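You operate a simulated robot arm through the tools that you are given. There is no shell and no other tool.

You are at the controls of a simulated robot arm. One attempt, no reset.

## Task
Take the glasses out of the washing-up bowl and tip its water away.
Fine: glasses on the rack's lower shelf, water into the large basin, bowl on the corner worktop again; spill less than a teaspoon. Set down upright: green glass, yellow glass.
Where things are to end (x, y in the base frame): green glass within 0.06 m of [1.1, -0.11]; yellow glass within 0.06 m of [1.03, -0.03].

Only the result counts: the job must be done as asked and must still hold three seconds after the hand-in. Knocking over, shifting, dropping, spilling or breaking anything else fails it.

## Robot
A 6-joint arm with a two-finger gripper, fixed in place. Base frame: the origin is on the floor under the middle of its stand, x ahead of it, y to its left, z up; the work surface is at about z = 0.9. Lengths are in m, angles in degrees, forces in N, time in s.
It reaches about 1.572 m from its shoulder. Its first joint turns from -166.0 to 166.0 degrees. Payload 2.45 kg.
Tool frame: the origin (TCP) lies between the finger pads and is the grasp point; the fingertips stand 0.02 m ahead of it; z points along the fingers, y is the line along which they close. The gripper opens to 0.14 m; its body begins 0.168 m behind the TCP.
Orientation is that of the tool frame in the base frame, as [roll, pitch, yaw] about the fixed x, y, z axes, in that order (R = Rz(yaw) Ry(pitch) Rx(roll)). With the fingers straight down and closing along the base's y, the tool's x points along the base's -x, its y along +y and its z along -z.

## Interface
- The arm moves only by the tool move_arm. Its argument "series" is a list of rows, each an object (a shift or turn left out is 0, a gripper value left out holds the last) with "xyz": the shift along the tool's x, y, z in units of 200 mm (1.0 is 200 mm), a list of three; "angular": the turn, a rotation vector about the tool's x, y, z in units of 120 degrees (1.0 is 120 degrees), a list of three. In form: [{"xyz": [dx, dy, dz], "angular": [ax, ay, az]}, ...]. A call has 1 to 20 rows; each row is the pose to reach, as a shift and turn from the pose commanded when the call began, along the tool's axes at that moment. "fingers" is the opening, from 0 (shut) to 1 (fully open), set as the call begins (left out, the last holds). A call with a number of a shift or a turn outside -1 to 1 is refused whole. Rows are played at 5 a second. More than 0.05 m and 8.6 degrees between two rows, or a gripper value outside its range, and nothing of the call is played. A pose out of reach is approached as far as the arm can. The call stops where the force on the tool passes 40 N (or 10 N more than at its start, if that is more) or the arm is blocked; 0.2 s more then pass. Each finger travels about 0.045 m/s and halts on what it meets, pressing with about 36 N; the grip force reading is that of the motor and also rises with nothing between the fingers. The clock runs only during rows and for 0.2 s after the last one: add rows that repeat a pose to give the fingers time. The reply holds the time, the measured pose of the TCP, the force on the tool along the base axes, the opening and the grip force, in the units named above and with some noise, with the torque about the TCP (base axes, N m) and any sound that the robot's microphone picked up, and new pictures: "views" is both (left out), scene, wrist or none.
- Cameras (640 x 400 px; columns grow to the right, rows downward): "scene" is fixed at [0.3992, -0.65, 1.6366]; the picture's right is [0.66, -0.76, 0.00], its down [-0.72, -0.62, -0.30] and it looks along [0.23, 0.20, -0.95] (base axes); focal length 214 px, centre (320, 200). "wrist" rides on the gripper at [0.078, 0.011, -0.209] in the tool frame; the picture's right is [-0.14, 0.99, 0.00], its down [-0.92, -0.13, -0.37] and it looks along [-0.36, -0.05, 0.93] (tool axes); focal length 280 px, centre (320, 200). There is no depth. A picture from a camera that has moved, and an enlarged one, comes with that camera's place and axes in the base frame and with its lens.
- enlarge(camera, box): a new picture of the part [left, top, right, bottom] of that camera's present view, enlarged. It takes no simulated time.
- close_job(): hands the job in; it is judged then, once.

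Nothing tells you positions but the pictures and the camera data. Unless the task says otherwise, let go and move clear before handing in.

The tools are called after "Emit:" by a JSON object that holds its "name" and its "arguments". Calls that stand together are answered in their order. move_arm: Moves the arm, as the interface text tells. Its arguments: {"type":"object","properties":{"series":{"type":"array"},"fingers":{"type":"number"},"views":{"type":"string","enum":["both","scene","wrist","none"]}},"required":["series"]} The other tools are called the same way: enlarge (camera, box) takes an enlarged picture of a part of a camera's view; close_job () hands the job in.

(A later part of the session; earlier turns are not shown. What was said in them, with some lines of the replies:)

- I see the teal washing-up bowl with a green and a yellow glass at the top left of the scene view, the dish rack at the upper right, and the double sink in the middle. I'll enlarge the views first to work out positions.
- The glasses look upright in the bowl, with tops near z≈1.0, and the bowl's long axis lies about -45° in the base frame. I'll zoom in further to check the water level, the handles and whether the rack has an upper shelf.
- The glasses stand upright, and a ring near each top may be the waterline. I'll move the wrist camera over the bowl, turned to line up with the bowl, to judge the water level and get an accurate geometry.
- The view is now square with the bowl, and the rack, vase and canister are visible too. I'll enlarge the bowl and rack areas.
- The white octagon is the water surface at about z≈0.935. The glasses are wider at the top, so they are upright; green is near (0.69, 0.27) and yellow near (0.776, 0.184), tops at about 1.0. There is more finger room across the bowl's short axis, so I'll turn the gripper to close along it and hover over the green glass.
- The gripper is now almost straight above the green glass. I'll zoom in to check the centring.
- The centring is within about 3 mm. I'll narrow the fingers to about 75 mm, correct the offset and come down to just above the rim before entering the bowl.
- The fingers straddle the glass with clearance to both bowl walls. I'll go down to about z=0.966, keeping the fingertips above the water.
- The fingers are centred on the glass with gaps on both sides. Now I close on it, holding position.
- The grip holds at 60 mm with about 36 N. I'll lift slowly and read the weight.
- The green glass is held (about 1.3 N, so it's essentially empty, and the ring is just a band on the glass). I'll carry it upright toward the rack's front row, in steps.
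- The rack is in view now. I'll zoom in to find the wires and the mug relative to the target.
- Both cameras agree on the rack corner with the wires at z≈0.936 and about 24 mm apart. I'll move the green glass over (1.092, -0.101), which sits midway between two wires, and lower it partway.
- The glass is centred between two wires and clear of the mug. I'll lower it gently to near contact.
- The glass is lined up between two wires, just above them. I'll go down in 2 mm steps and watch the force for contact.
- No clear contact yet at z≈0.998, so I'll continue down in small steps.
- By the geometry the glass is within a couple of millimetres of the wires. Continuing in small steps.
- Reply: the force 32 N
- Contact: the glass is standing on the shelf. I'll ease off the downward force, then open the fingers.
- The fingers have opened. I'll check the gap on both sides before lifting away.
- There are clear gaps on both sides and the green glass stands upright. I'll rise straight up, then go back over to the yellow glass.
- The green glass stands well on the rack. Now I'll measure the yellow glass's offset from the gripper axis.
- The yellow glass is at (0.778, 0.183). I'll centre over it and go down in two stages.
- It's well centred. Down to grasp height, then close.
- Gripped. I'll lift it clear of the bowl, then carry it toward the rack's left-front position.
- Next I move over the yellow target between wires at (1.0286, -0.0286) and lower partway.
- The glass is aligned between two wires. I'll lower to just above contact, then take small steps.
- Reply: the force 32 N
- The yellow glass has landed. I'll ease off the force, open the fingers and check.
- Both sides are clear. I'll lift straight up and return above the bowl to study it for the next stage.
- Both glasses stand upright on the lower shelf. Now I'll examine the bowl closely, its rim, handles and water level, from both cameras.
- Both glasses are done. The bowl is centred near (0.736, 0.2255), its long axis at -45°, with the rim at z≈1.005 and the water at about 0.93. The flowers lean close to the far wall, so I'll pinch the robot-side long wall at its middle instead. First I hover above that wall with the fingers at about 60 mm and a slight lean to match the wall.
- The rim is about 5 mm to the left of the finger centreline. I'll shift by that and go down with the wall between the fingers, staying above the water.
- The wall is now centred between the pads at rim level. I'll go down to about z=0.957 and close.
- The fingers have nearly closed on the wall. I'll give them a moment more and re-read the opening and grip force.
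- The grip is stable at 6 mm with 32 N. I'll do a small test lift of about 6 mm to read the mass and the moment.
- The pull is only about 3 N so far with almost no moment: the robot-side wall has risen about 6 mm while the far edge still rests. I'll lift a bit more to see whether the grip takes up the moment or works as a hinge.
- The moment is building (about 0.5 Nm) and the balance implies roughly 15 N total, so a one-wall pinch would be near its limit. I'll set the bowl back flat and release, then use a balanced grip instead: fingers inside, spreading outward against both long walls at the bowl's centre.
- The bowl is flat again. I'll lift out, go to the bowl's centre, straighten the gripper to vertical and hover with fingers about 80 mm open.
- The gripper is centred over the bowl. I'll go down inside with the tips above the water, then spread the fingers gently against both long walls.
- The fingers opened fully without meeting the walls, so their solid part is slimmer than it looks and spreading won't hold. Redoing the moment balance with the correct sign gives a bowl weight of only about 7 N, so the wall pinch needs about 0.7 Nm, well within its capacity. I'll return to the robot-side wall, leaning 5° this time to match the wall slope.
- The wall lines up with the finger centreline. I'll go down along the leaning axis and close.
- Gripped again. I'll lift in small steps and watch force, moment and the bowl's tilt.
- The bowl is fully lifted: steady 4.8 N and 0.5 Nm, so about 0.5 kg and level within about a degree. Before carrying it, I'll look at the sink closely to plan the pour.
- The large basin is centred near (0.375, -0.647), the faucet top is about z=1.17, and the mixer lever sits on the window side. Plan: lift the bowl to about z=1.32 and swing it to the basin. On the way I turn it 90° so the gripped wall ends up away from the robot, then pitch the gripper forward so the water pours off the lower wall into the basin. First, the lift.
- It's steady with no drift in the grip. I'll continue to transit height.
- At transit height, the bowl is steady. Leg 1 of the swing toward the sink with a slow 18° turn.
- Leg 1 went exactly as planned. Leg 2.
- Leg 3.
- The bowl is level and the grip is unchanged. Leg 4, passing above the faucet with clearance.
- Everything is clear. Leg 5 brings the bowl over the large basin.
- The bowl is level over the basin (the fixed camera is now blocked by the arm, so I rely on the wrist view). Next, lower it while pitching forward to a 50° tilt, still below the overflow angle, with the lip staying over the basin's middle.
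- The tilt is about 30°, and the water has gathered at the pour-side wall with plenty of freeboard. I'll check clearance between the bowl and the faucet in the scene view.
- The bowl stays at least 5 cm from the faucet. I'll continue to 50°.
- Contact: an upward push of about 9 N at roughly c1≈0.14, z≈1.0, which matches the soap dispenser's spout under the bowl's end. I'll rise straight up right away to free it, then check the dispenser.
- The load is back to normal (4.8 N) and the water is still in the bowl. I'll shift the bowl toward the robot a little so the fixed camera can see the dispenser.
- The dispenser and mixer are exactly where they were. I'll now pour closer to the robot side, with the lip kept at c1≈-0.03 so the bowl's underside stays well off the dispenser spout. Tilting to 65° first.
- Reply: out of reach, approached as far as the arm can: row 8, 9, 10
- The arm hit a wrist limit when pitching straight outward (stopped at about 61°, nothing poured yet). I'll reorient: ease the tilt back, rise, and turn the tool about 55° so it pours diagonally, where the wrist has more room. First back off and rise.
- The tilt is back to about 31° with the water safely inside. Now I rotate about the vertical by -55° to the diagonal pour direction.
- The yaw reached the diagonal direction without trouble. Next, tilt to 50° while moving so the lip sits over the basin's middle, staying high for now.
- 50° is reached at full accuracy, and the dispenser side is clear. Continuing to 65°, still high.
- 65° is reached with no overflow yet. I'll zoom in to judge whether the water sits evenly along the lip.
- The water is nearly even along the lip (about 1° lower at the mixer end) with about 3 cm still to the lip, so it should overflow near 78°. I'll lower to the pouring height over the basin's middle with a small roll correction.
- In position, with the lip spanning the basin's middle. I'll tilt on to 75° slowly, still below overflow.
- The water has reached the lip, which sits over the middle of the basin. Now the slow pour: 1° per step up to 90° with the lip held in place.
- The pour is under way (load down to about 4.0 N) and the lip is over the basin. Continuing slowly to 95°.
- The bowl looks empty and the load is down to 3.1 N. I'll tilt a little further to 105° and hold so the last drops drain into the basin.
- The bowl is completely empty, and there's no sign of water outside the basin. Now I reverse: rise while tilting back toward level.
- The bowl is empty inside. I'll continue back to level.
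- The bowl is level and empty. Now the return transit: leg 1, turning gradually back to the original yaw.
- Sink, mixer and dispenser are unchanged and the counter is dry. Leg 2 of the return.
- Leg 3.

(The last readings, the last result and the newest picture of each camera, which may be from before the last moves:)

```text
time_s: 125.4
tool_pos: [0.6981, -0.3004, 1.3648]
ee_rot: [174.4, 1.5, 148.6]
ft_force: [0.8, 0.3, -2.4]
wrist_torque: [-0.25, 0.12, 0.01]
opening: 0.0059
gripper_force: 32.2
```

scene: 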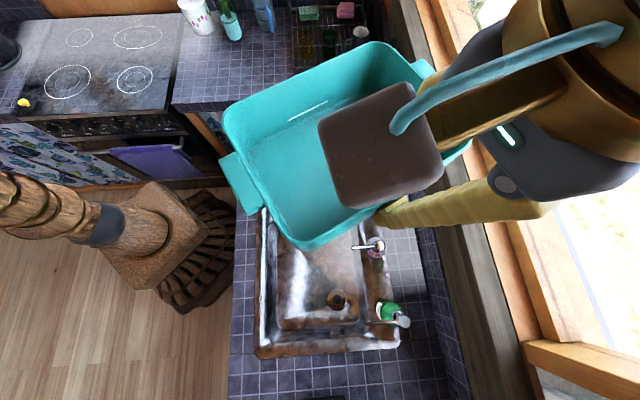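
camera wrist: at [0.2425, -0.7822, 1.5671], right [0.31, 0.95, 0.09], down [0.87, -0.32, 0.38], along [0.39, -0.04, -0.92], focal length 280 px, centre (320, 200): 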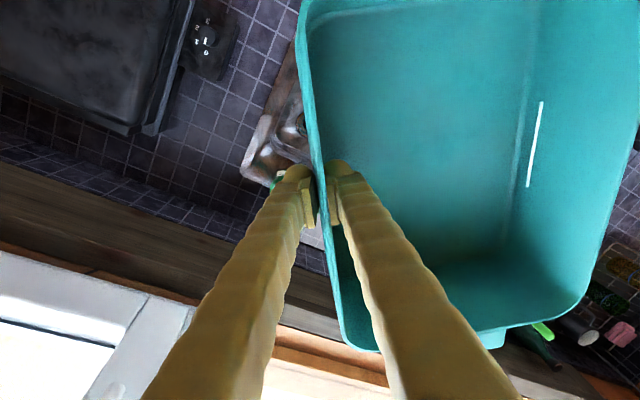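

Leg 4.

Emit:
{"name": "move_arm", "arguments": {"series": [{"xyz": [0.037, 0.062, 0.005], "angular": [0, -0.0004, 0.0042]}, {"xyz": [0.103, 0.171, 0.015], "angular": [0, -0.001, 0.0116]}, {"xyz": [0.175, 0.291, 0.026], "angular": [0, -0.0017, 0.0198]}, {"xyz": [0.247, 0.411, 0.036], "angular": [0, -0.0024, 0.0279]}, {"xyz": [0.319, 0.531, 0.047], "angular": [0, -0.0032, 0.036]}, {"xyz": [0.391, 0.651, 0.057], "angular": [0, -0.0039, 0.0442]}, {"xyz": [0.457, 0.763, 0.067], "angular": [0, -0.0045, 0.0517]}, {"xyz": [0.514, 0.857, 0.075], "angular": [0, -0.0051, 0.0581]}], "views": "both"}}

```text
time_s: 127.2
tool_pos: [0.7018, -0.1002, 1.3666]
ee_rot: [174.3, 1.3, 141.5]
ft_force: [-0.1, -0.7, -2.6]
wrist_torque: [-0.21, 0.15, -0.03]
opening: 0.0059
gripper_force: 31.8
camera wrist: at [0.6306, -0.0568, 1.5747], right [0.72, 0.69, 0.1], down [0.61, -0.7, 0.38], along [0.33, -0.21, -0.92], focal length 280 px, centre (320, 200)
```

scene: 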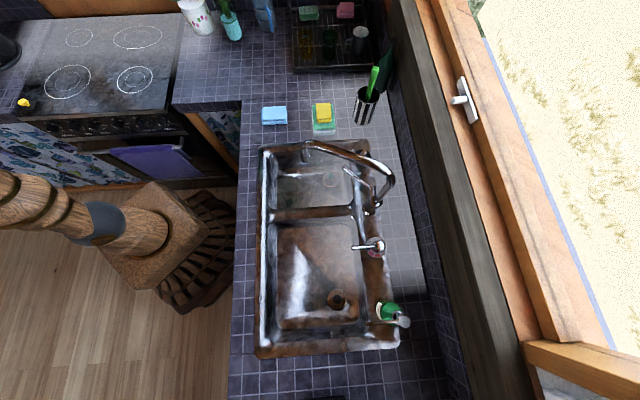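
wrist: 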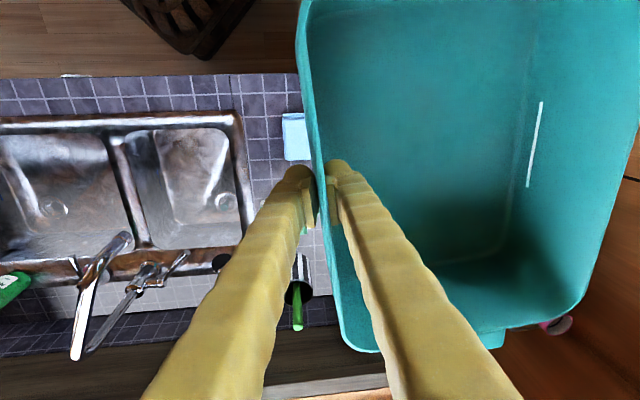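

Leg 5 brings the bowl back near the worktop.

Emit:
{"name": "move_arm", "arguments": {"series": [{"xyz": [0.055, 0.048, 0.004], "angular": [0, -0.0004, 0.0041]}, {"xyz": [0.153, 0.133, 0.012], "angular": [0, -0.001, 0.0113]}, {"xyz": [0.261, 0.226, 0.02], "angular": [0, -0.0017, 0.0192]}, {"xyz": [0.368, 0.319, 0.028], "angular": [0, -0.0024, 0.0271]}, {"xyz": [0.475, 0.413, 0.036], "angular": [0, -0.0031, 0.035]}, {"xyz": [0.583, 0.506, 0.044], "angular": [0, -0.0038, 0.0429]}, {"xyz": [0.682, 0.592, 0.052], "angular": [0, -0.0044, 0.0502]}, {"xyz": [0.7665, 0.6655, 0.058], "angular": [0, -0.005, 0.0564]}, {"xyz": [0.7665, 0.6655, 0.058], "angular": [0, -0.005, 0.0564]}], "views": "wrist"}}

```text
time_s: 129.2
tool_pos: [0.6645, 0.101, 1.3649]
ee_rot: [174.1, 1.3, 134.7]
ft_force: [-0.5, 0.2, -1.7]
wrist_torque: [-0.19, 0.21, -0.01]
opening: 0.006
gripper_force: 32.3
camera wrist: at [0.5982, 0.152, 1.5725], right [0.8, 0.6, 0.1], down [0.52, -0.76, 0.37], along [0.3, -0.24, -0.92], focal length 280 px, centre (320, 200)
```

wrist: 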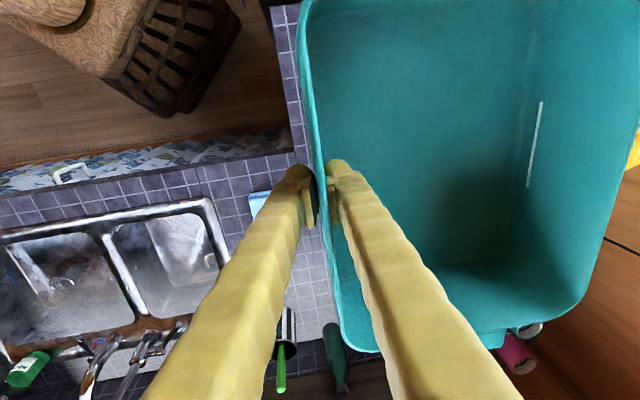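

The bowl is back near its place. I'll do the last lateral move to above the original spot, then start down.

Emit:
{"name": "move_arm", "arguments": {"series": [{"xyz": [0.06, 0.06, 0.005], "angular": [0.0025, 0, 0]}, {"xyz": [0.13, 0.13, 0.011], "angular": [0.005, 0, 0]}, {"xyz": [0.192, 0.193, 0.017], "angular": [0.0075, 0, 0]}, {"xyz": [0.192, 0.187, 0.09], "angular": [0.0075, 0, 0]}, {"xyz": [0.192, 0.174, 0.23], "angular": [0.0075, 0, 0]}, {"xyz": [0.192, 0.161, 0.38], "angular": [0.0075, 0, 0]}, {"xyz": [0.192, 0.148, 0.53], "angular": [0.0075, 0, 0]}, {"xyz": [0.192, 0.135, 0.68], "angular": [0.0075, 0, 0]}, {"xyz": [0.192, 0.1276, 0.764], "angular": [0.0075, 0, 0]}, {"xyz": [0.192, 0.1276, 0.764], "angular": [0.0075, 0, 0]}], "views": "both"}}

Emit:
{"name": "enlarge", "arguments": {"camera": "scene", "box": [130, 0, 270, 95]}}

```text
time_s: 131.4
tool_pos: [0.6677, 0.1534, 1.2151]
ee_rot: [175.0, 1.2, 134.7]
ft_force: [-0.2, 0.1, -2.9]
wrist_torque: [-0.18, 0.22, -0.04]
opening: 0.0057
gripper_force: 32.1
camera wrist: at [0.604, 0.2066, 1.4228], right [0.8, 0.6, 0.09], down [0.53, -0.76, 0.38], along [0.29, -0.25, -0.92], focal length 280 px, centre (320, 200)
```

scene: 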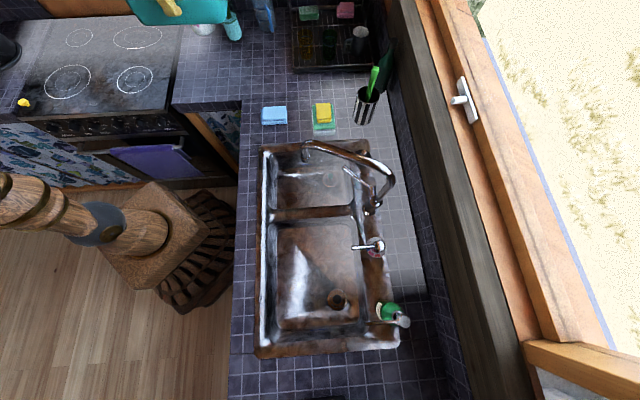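
wrist: 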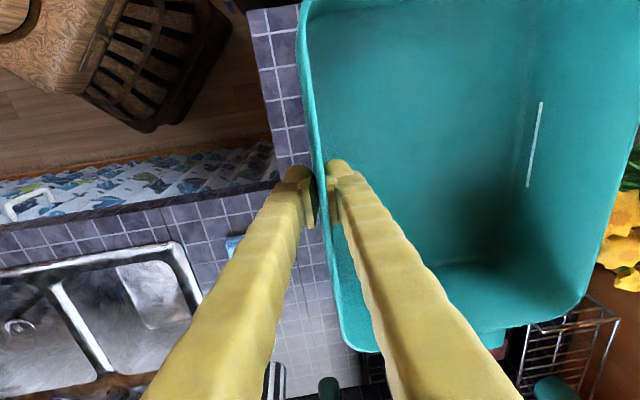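

```text
4.21 times, centred on (200, 48) of scene
camera zoom: at [0.3992, -0.65, 1.6366], right [0.66, -0.76, 0.0], down [-0.72, -0.62, -0.3], along [0.23, 0.2, -0.95], focal length 903 px, centre (825, 842)
```

zoom: 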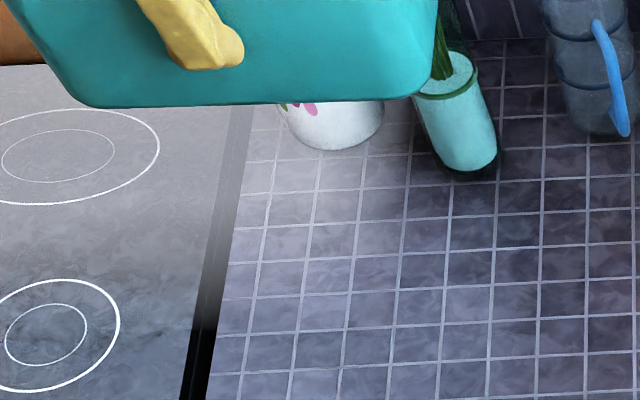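

The worktop below is dry and clear, and the bowl is level. Continuing down.

Emit:
{"name": "move_arm", "arguments": {"series": [{"xyz": [0.005, -0.009, 0.1], "angular": [0, 0, 0]}, {"xyz": [0.01, -0.021, 0.24]}, {"xyz": [0.017, -0.033, 0.38]}, {"xyz": [0.017, -0.045, 0.52]}, {"xyz": [0.017, -0.057, 0.66]}, {"xyz": [0.017, -0.069, 0.79]}, {"xyz": [0.017, -0.079, 0.91]}, {"xyz": [0.017, -0.087, 0.996]}, {"xyz": [0.017, -0.087, 0.996]}], "views": "both"}}

Emit:
{"name": "enlarge", "arguments": {"camera": "scene", "box": [150, 0, 270, 95]}}

```text
time_s: 133.4
tool_pos: [0.6699, 0.1542, 1.0153]
ee_rot: [175.0, 1.3, 134.7]
ft_force: [-0.3, 0.3, -2.0]
wrist_torque: [-0.19, 0.15, 0.01]
opening: 0.0059
gripper_force: 32.2
camera wrist: at [0.6057, 0.2072, 1.2233], right [0.8, 0.6, 0.09], down [0.53, -0.76, 0.38], along [0.29, -0.25, -0.92], focal length 280 px, centre (320, 200)
```

scene: 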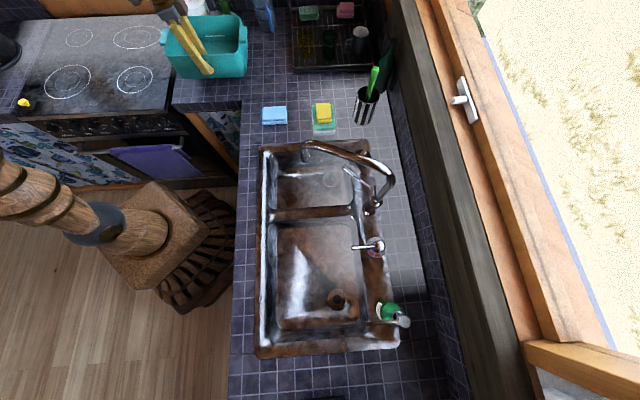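
wrist: 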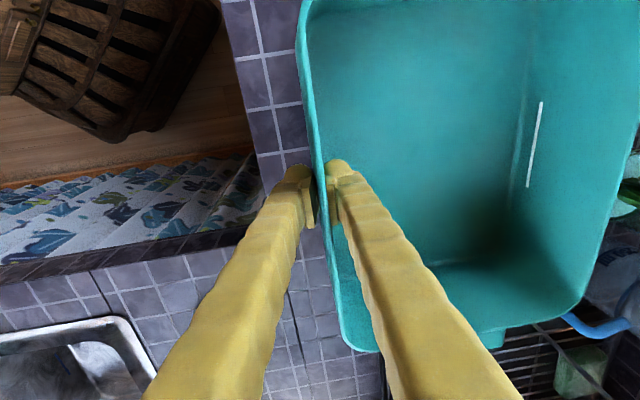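

```text
4.21 times, centred on (210, 48) of scene
camera zoom: at [0.3992, -0.65, 1.6366], right [0.66, -0.76, 0.0], down [-0.72, -0.62, -0.3], along [0.23, 0.2, -0.95], focal length 903 px, centre (783, 842)
```

zoom: 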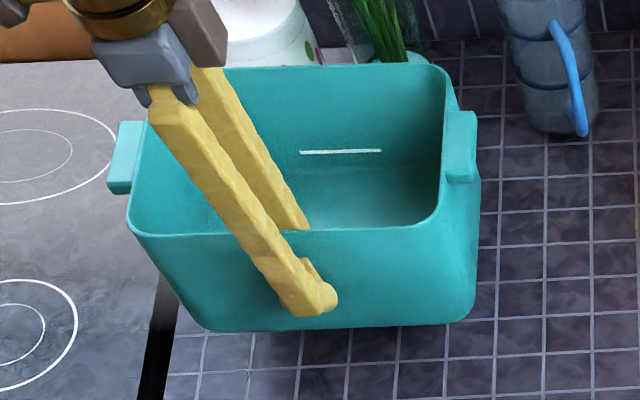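

About 6 cm above the worktop. I'll correct a few millimetres sideways and lower to near contact.

Emit:
{"name": "move_arm", "arguments": {"series": [{"xyz": [0.011, -0.01, 0.05]}, {"xyz": [0.022, -0.02, 0.11]}, {"xyz": [0.025, -0.028, 0.17]}, {"xyz": [0.027, -0.035, 0.225]}, {"xyz": [0.027, -0.036, 0.24]}, {"xyz": [0.027, -0.036, 0.24]}], "views": "none"}}

Emit:
{"name": "enlarge", "arguments": {"camera": "scene", "box": [150, 0, 270, 95]}}

Emit:
{"name": "move_arm", "arguments": {"series": [{"xyz": [0, -0.001, 0.01]}, {"xyz": [0, -0.002, 0.02]}, {"xyz": [0, -0.002, 0.02]}], "views": "none"}}

```text
time_s: 134.8
tool_pos: [0.6645, 0.1538, 0.9654]
ee_rot: [175.1, 1.3, 134.8]
ft_force: [-0.1, -0.4, -2.9]
wrist_torque: [-0.21, 0.15, 0.03]
opening: 0.0061
gripper_force: 31.6
```

```text
4.21 times, centred on (210, 48) of scene
camera zoom: at [0.3992, -0.65, 1.6366], right [0.66, -0.76, 0.0], down [-0.72, -0.62, -0.3], along [0.23, 0.2, -0.95], focal length 903 px, centre (783, 842)
```

zoom: 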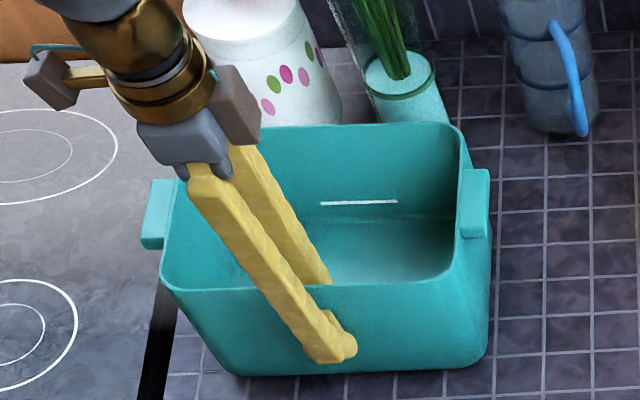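

```text
time_s: 135.6
tool_pos: [0.6644, 0.1545, 0.9611]
ee_rot: [175.0, 1.3, 134.7]
ft_force: [0.5, -0.9, -2.7]
wrist_torque: [-0.19, 0.11, -0.01]
opening: 0.0059
gripper_force: 31.7
```

The bowl lines up with its original spot. I'll lower the last few millimetres in small steps.

Emit:
{"name": "move_arm", "arguments": {"series": [{"xyz": [0, -0.001, 0.01]}, {"xyz": [0, -0.001, 0.01]}], "views": "none"}}

Emit:
{"name": "move_arm", "arguments": {"series": [{"xyz": [0, -0.001, 0.01]}, {"xyz": [0, -0.001, 0.01]}], "views": "none"}}

Emit:
{"name": "move_arm", "arguments": {"series": [{"xyz": [0, -0.001, 0.01]}, {"xyz": [0, -0.001, 0.01]}], "views": "none"}}

```text
time_s: 136.2
tool_pos: [0.6638, 0.1544, 0.9596]
ee_rot: [175.0, 1.4, 134.7]
ft_force: [-1.4, 2.0, 5.0]
wrist_torque: [-0.76, -0.58, -0.04]
opening: 0.0062
gripper_force: 32.0
```

```text
time_s: 136.8
tool_pos: [0.6649, 0.1538, 0.9574]
ee_rot: [175.0, 1.3, 134.6]
ft_force: [-3.3, -2.3, 17.4]
wrist_torque: [0.0, 0.16, 0.02]
opening: 0.006
gripper_force: 31.4
```

```text
time_s: 137.4
tool_pos: [0.665, 0.1533, 0.9543]
ee_rot: [174.9, 1.3, 134.7]
ft_force: [-7.5, -0.2, 34.7]
wrist_torque: [-0.08, 0.16, 0.0]
opening: 0.0058
gripper_force: 31.8
```

The bowl is seated on the worktop. I'll ease off the extra press, then open the fingers.

Emit:
{"name": "move_arm", "arguments": {"series": [{"xyz": [0, 0.001, -0.01]}, {"xyz": [0, 0.0015, -0.017]}, {"xyz": [0, 0.0015, -0.017]}], "views": "none"}}

Emit:
{"name": "move_arm", "arguments": {"series": [{"xyz": [0, 0, 0]}, {"xyz": [0, 0, 0]}, {"xyz": [0, 0, 0]}, {"xyz": [0, 0, 0]}], "fingers": 0.4, "views": "wrist"}}

Emit:
{"name": "enlarge", "arguments": {"camera": "wrist", "box": [240, 120, 400, 240]}}

Emit:
{"name": "enlarge", "arguments": {"camera": "scene", "box": [150, 0, 270, 95]}}

```text
time_s: 138.2
tool_pos: [0.6631, 0.1548, 0.9584]
ee_rot: [175.0, 1.2, 134.6]
ft_force: [0.3, 0.3, -2.8]
wrist_torque: [-0.22, 0.17, -0.01]
opening: 0.006
gripper_force: 32.1
```

```text
time_s: 139.2
tool_pos: [0.6633, 0.1542, 0.9587]
ee_rot: [175.0, 1.3, 134.7]
ft_force: [-0.4, -0.2, 0.1]
wrist_torque: [0.0, 0.0, -0.02]
opening: 0.0561
gripper_force: 0.1
camera wrist: at [0.6001, 0.2075, 1.1674], right [0.8, 0.6, 0.09], down [0.53, -0.76, 0.38], along [0.29, -0.25, -0.92], focal length 280 px, centre (320, 200)
```

wrist: 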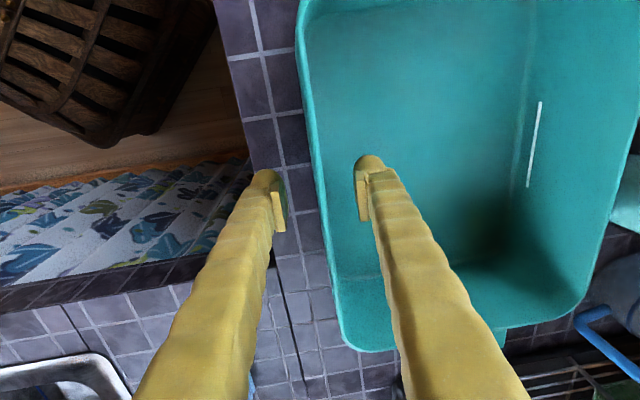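

```text
3.33 times, centred on (320, 180) of wrist
camera zoom: at [0.6001, 0.2075, 1.1674], right [0.8, 0.6, 0.09], down [0.53, -0.76, 0.38], along [0.29, -0.25, -0.92], focal length 935 px, centre (320, 267)
```

zoom: 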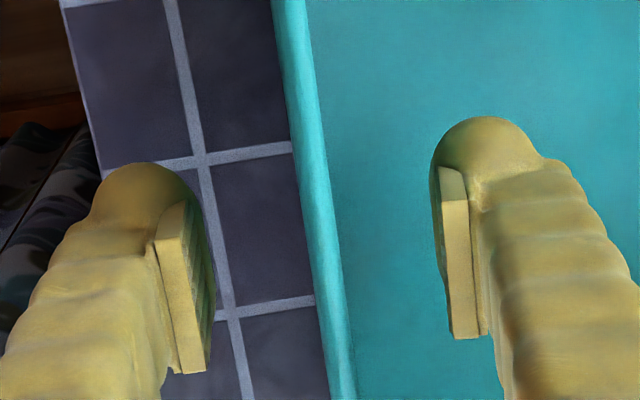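

```text
4.21 times, centred on (210, 48) of scene
camera zoom: at [0.3992, -0.65, 1.6366], right [0.66, -0.76, 0.0], down [-0.72, -0.62, -0.3], along [0.23, 0.2, -0.95], focal length 903 px, centre (783, 842)
```

zoom: 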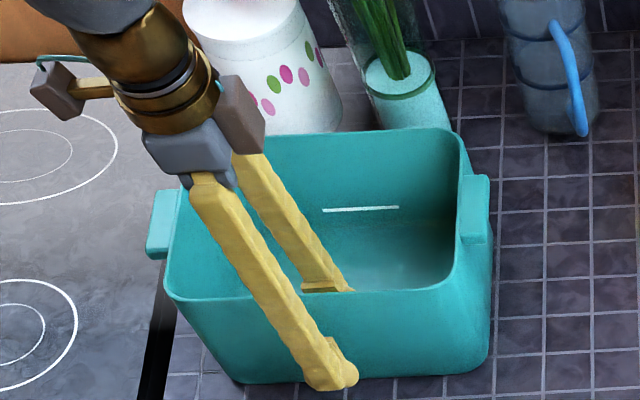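

The bowl stands flat in its original place and is released, with clear gaps on both sides of the wall. I'll withdraw straight up and clear.

Emit:
{"name": "move_arm", "arguments": {"series": [{"xyz": [0, 0.003, -0.08]}, {"xyz": [0, 0.01, -0.22]}, {"xyz": [0, 0.02, -0.4]}, {"xyz": [0, 0.03, -0.6]}, {"xyz": [0, 0.04, -0.8]}, {"xyz": [0, 0.05, -1.0]}, {"xyz": [0, 0.05, -1.0]}], "views": "both"}}

Emit:
{"name": "move_arm", "arguments": {"series": [{"xyz": [0, -0.1, -0.1]}, {"xyz": [0, -0.3, -0.2]}, {"xyz": [0, -0.5, -0.3]}, {"xyz": [0, -0.7, -0.4]}, {"xyz": [0, -0.7, -0.4]}], "views": "both"}}

Emit:
{"name": "enlarge", "arguments": {"camera": "scene", "box": [150, 0, 270, 95]}}

Emit:
{"name": "enlarge", "arguments": {"camera": "scene", "box": [285, 10, 385, 80]}}

Emit:
{"name": "enlarge", "arguments": {"camera": "scene", "box": [220, 120, 420, 370]}}

```text
time_s: 140.8
tool_pos: [0.6565, 0.1526, 1.16]
ee_rot: [175.1, 1.4, 134.8]
ft_force: [0.8, 0.2, 0.7]
wrist_torque: [0.0, 0.01, -0.02]
opening: 0.0562
gripper_force: 0.1
camera wrist: at [0.5926, 0.2043, 1.3688], right [0.8, 0.6, 0.09], down [0.53, -0.76, 0.38], along [0.29, -0.25, -0.92], focal length 280 px, centre (320, 200)
```

scene: 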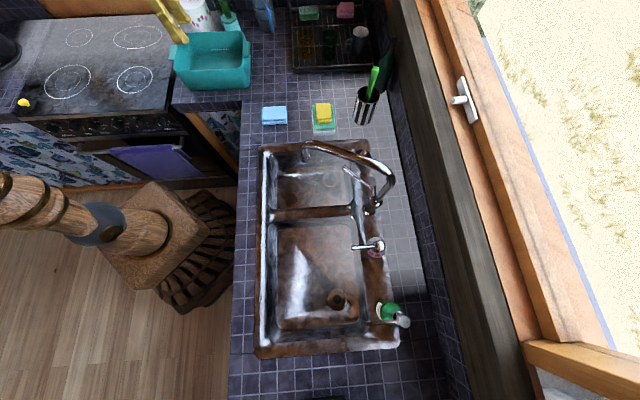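
wrist: 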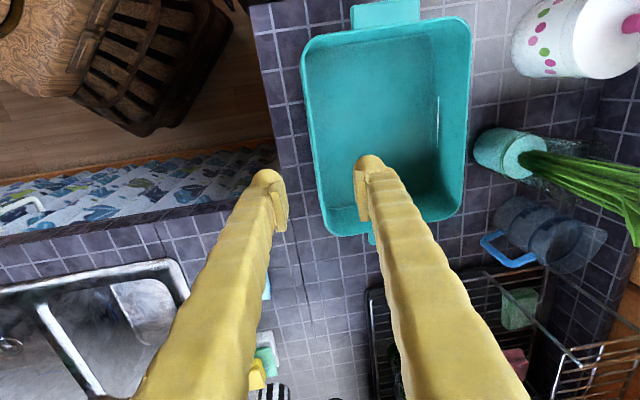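

```text
time_s: 142.0
tool_pos: [0.5518, 0.0538, 1.2248]
ee_rot: [175.1, 1.3, 135.0]
ft_force: [0.0, -0.2, 0.1]
wrist_torque: [-0.01, -0.03, 0.03]
opening: 0.056
gripper_force: 0.1
camera wrist: at [0.4878, 0.1068, 1.4335], right [0.79, 0.6, 0.09], down [0.53, -0.76, 0.38], along [0.29, -0.25, -0.92], focal length 280 px, centre (320, 200)
```

scene: 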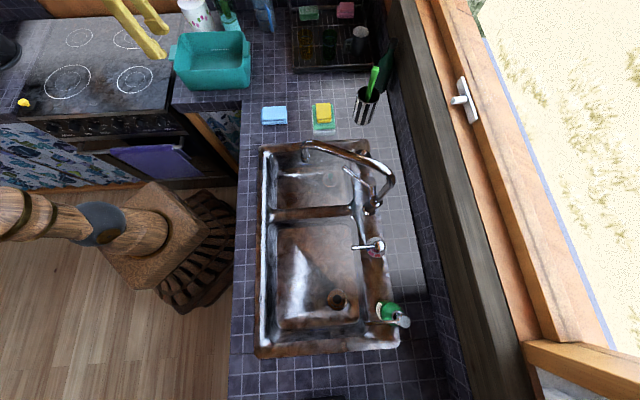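
wrist: 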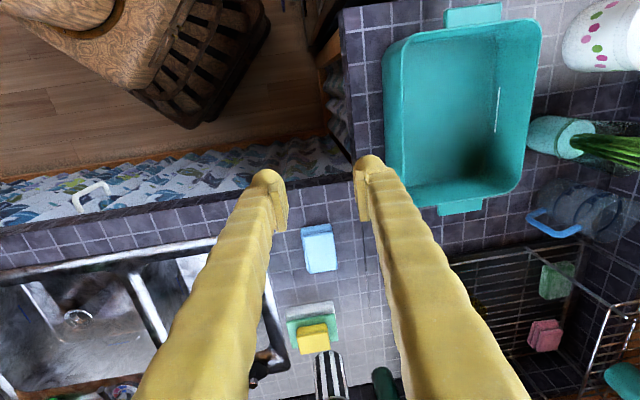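

```text
4.21 times, centred on (210, 48) of scene
camera zoom: at [0.3992, -0.65, 1.6366], right [0.66, -0.76, 0.0], down [-0.72, -0.62, -0.3], along [0.23, 0.2, -0.95], focal length 903 px, centre (783, 842)
```

zoom: 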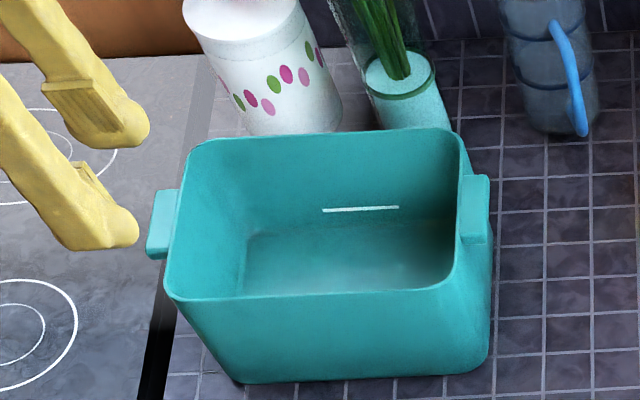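

```text
5.71 times, centred on (335, 45) of scene
camera zoom: at [0.3992, -0.65, 1.6366], right [0.66, -0.76, 0.0], down [-0.72, -0.62, -0.3], along [0.23, 0.2, -0.95], focal length 1226 px, centre (234, 1086)
```

zoom: 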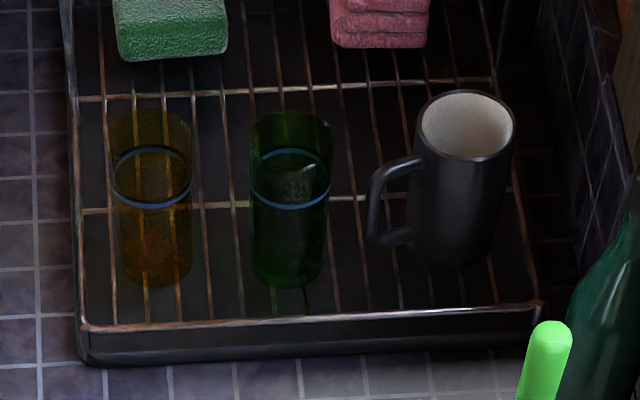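

```text
1.60 times, centred on (320, 245) of scene
camera zoom: at [0.3992, -0.65, 1.6366], right [0.66, -0.76, 0.0], down [-0.72, -0.62, -0.3], along [0.23, 0.2, -0.95], focal length 343 px, centre (320, 128)
```

zoom: 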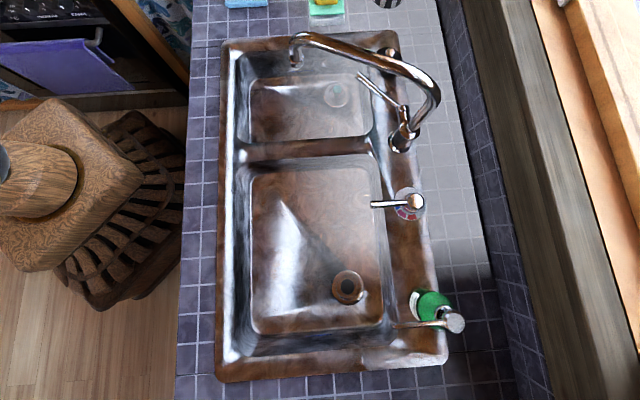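

Everything is where it should be. Both glasses stand upright on the lower shelf at about (1.09, -0.10) and (1.03, -0.03). The bowl is empty and flat on the corner worktop, the counter is dry, and the soap dispenser and other items are unmoved. The arm is clear, so I'm handing in the job.

Emit:
{"name": "close_job", "arguments": {}}

```text
The job is handed in.
```

I took both glasses out of the bowl, poured the bowl's water into the large basin, and put the empty bowl back on the corner worktop. The job is handed in. I have not been told the result.

- **Glasses:** both stand upright on the rack's lower shelf. Green is at about (1.09, -0.10) and yellow at about (1.03, -0.03), each well inside the 0.06 m tolerance.
- **Water:** I poured slowly over the middle of the large basin. The bowl's weight settled at about 3 N and it looked empty inside. I saw no water on the worktop or around the sink.
- **Bowl:** it stands flat in its original place.

**Contact with the soap dispenser:** on my first approach to the pour, the bowl pressed down on the dispenser's spout with about 9 N. I lifted off at once. In the camera pictures, the dispenser's position before and after matched.

The first pour direction also ran out of wrist reach, so I poured on a diagonal instead.
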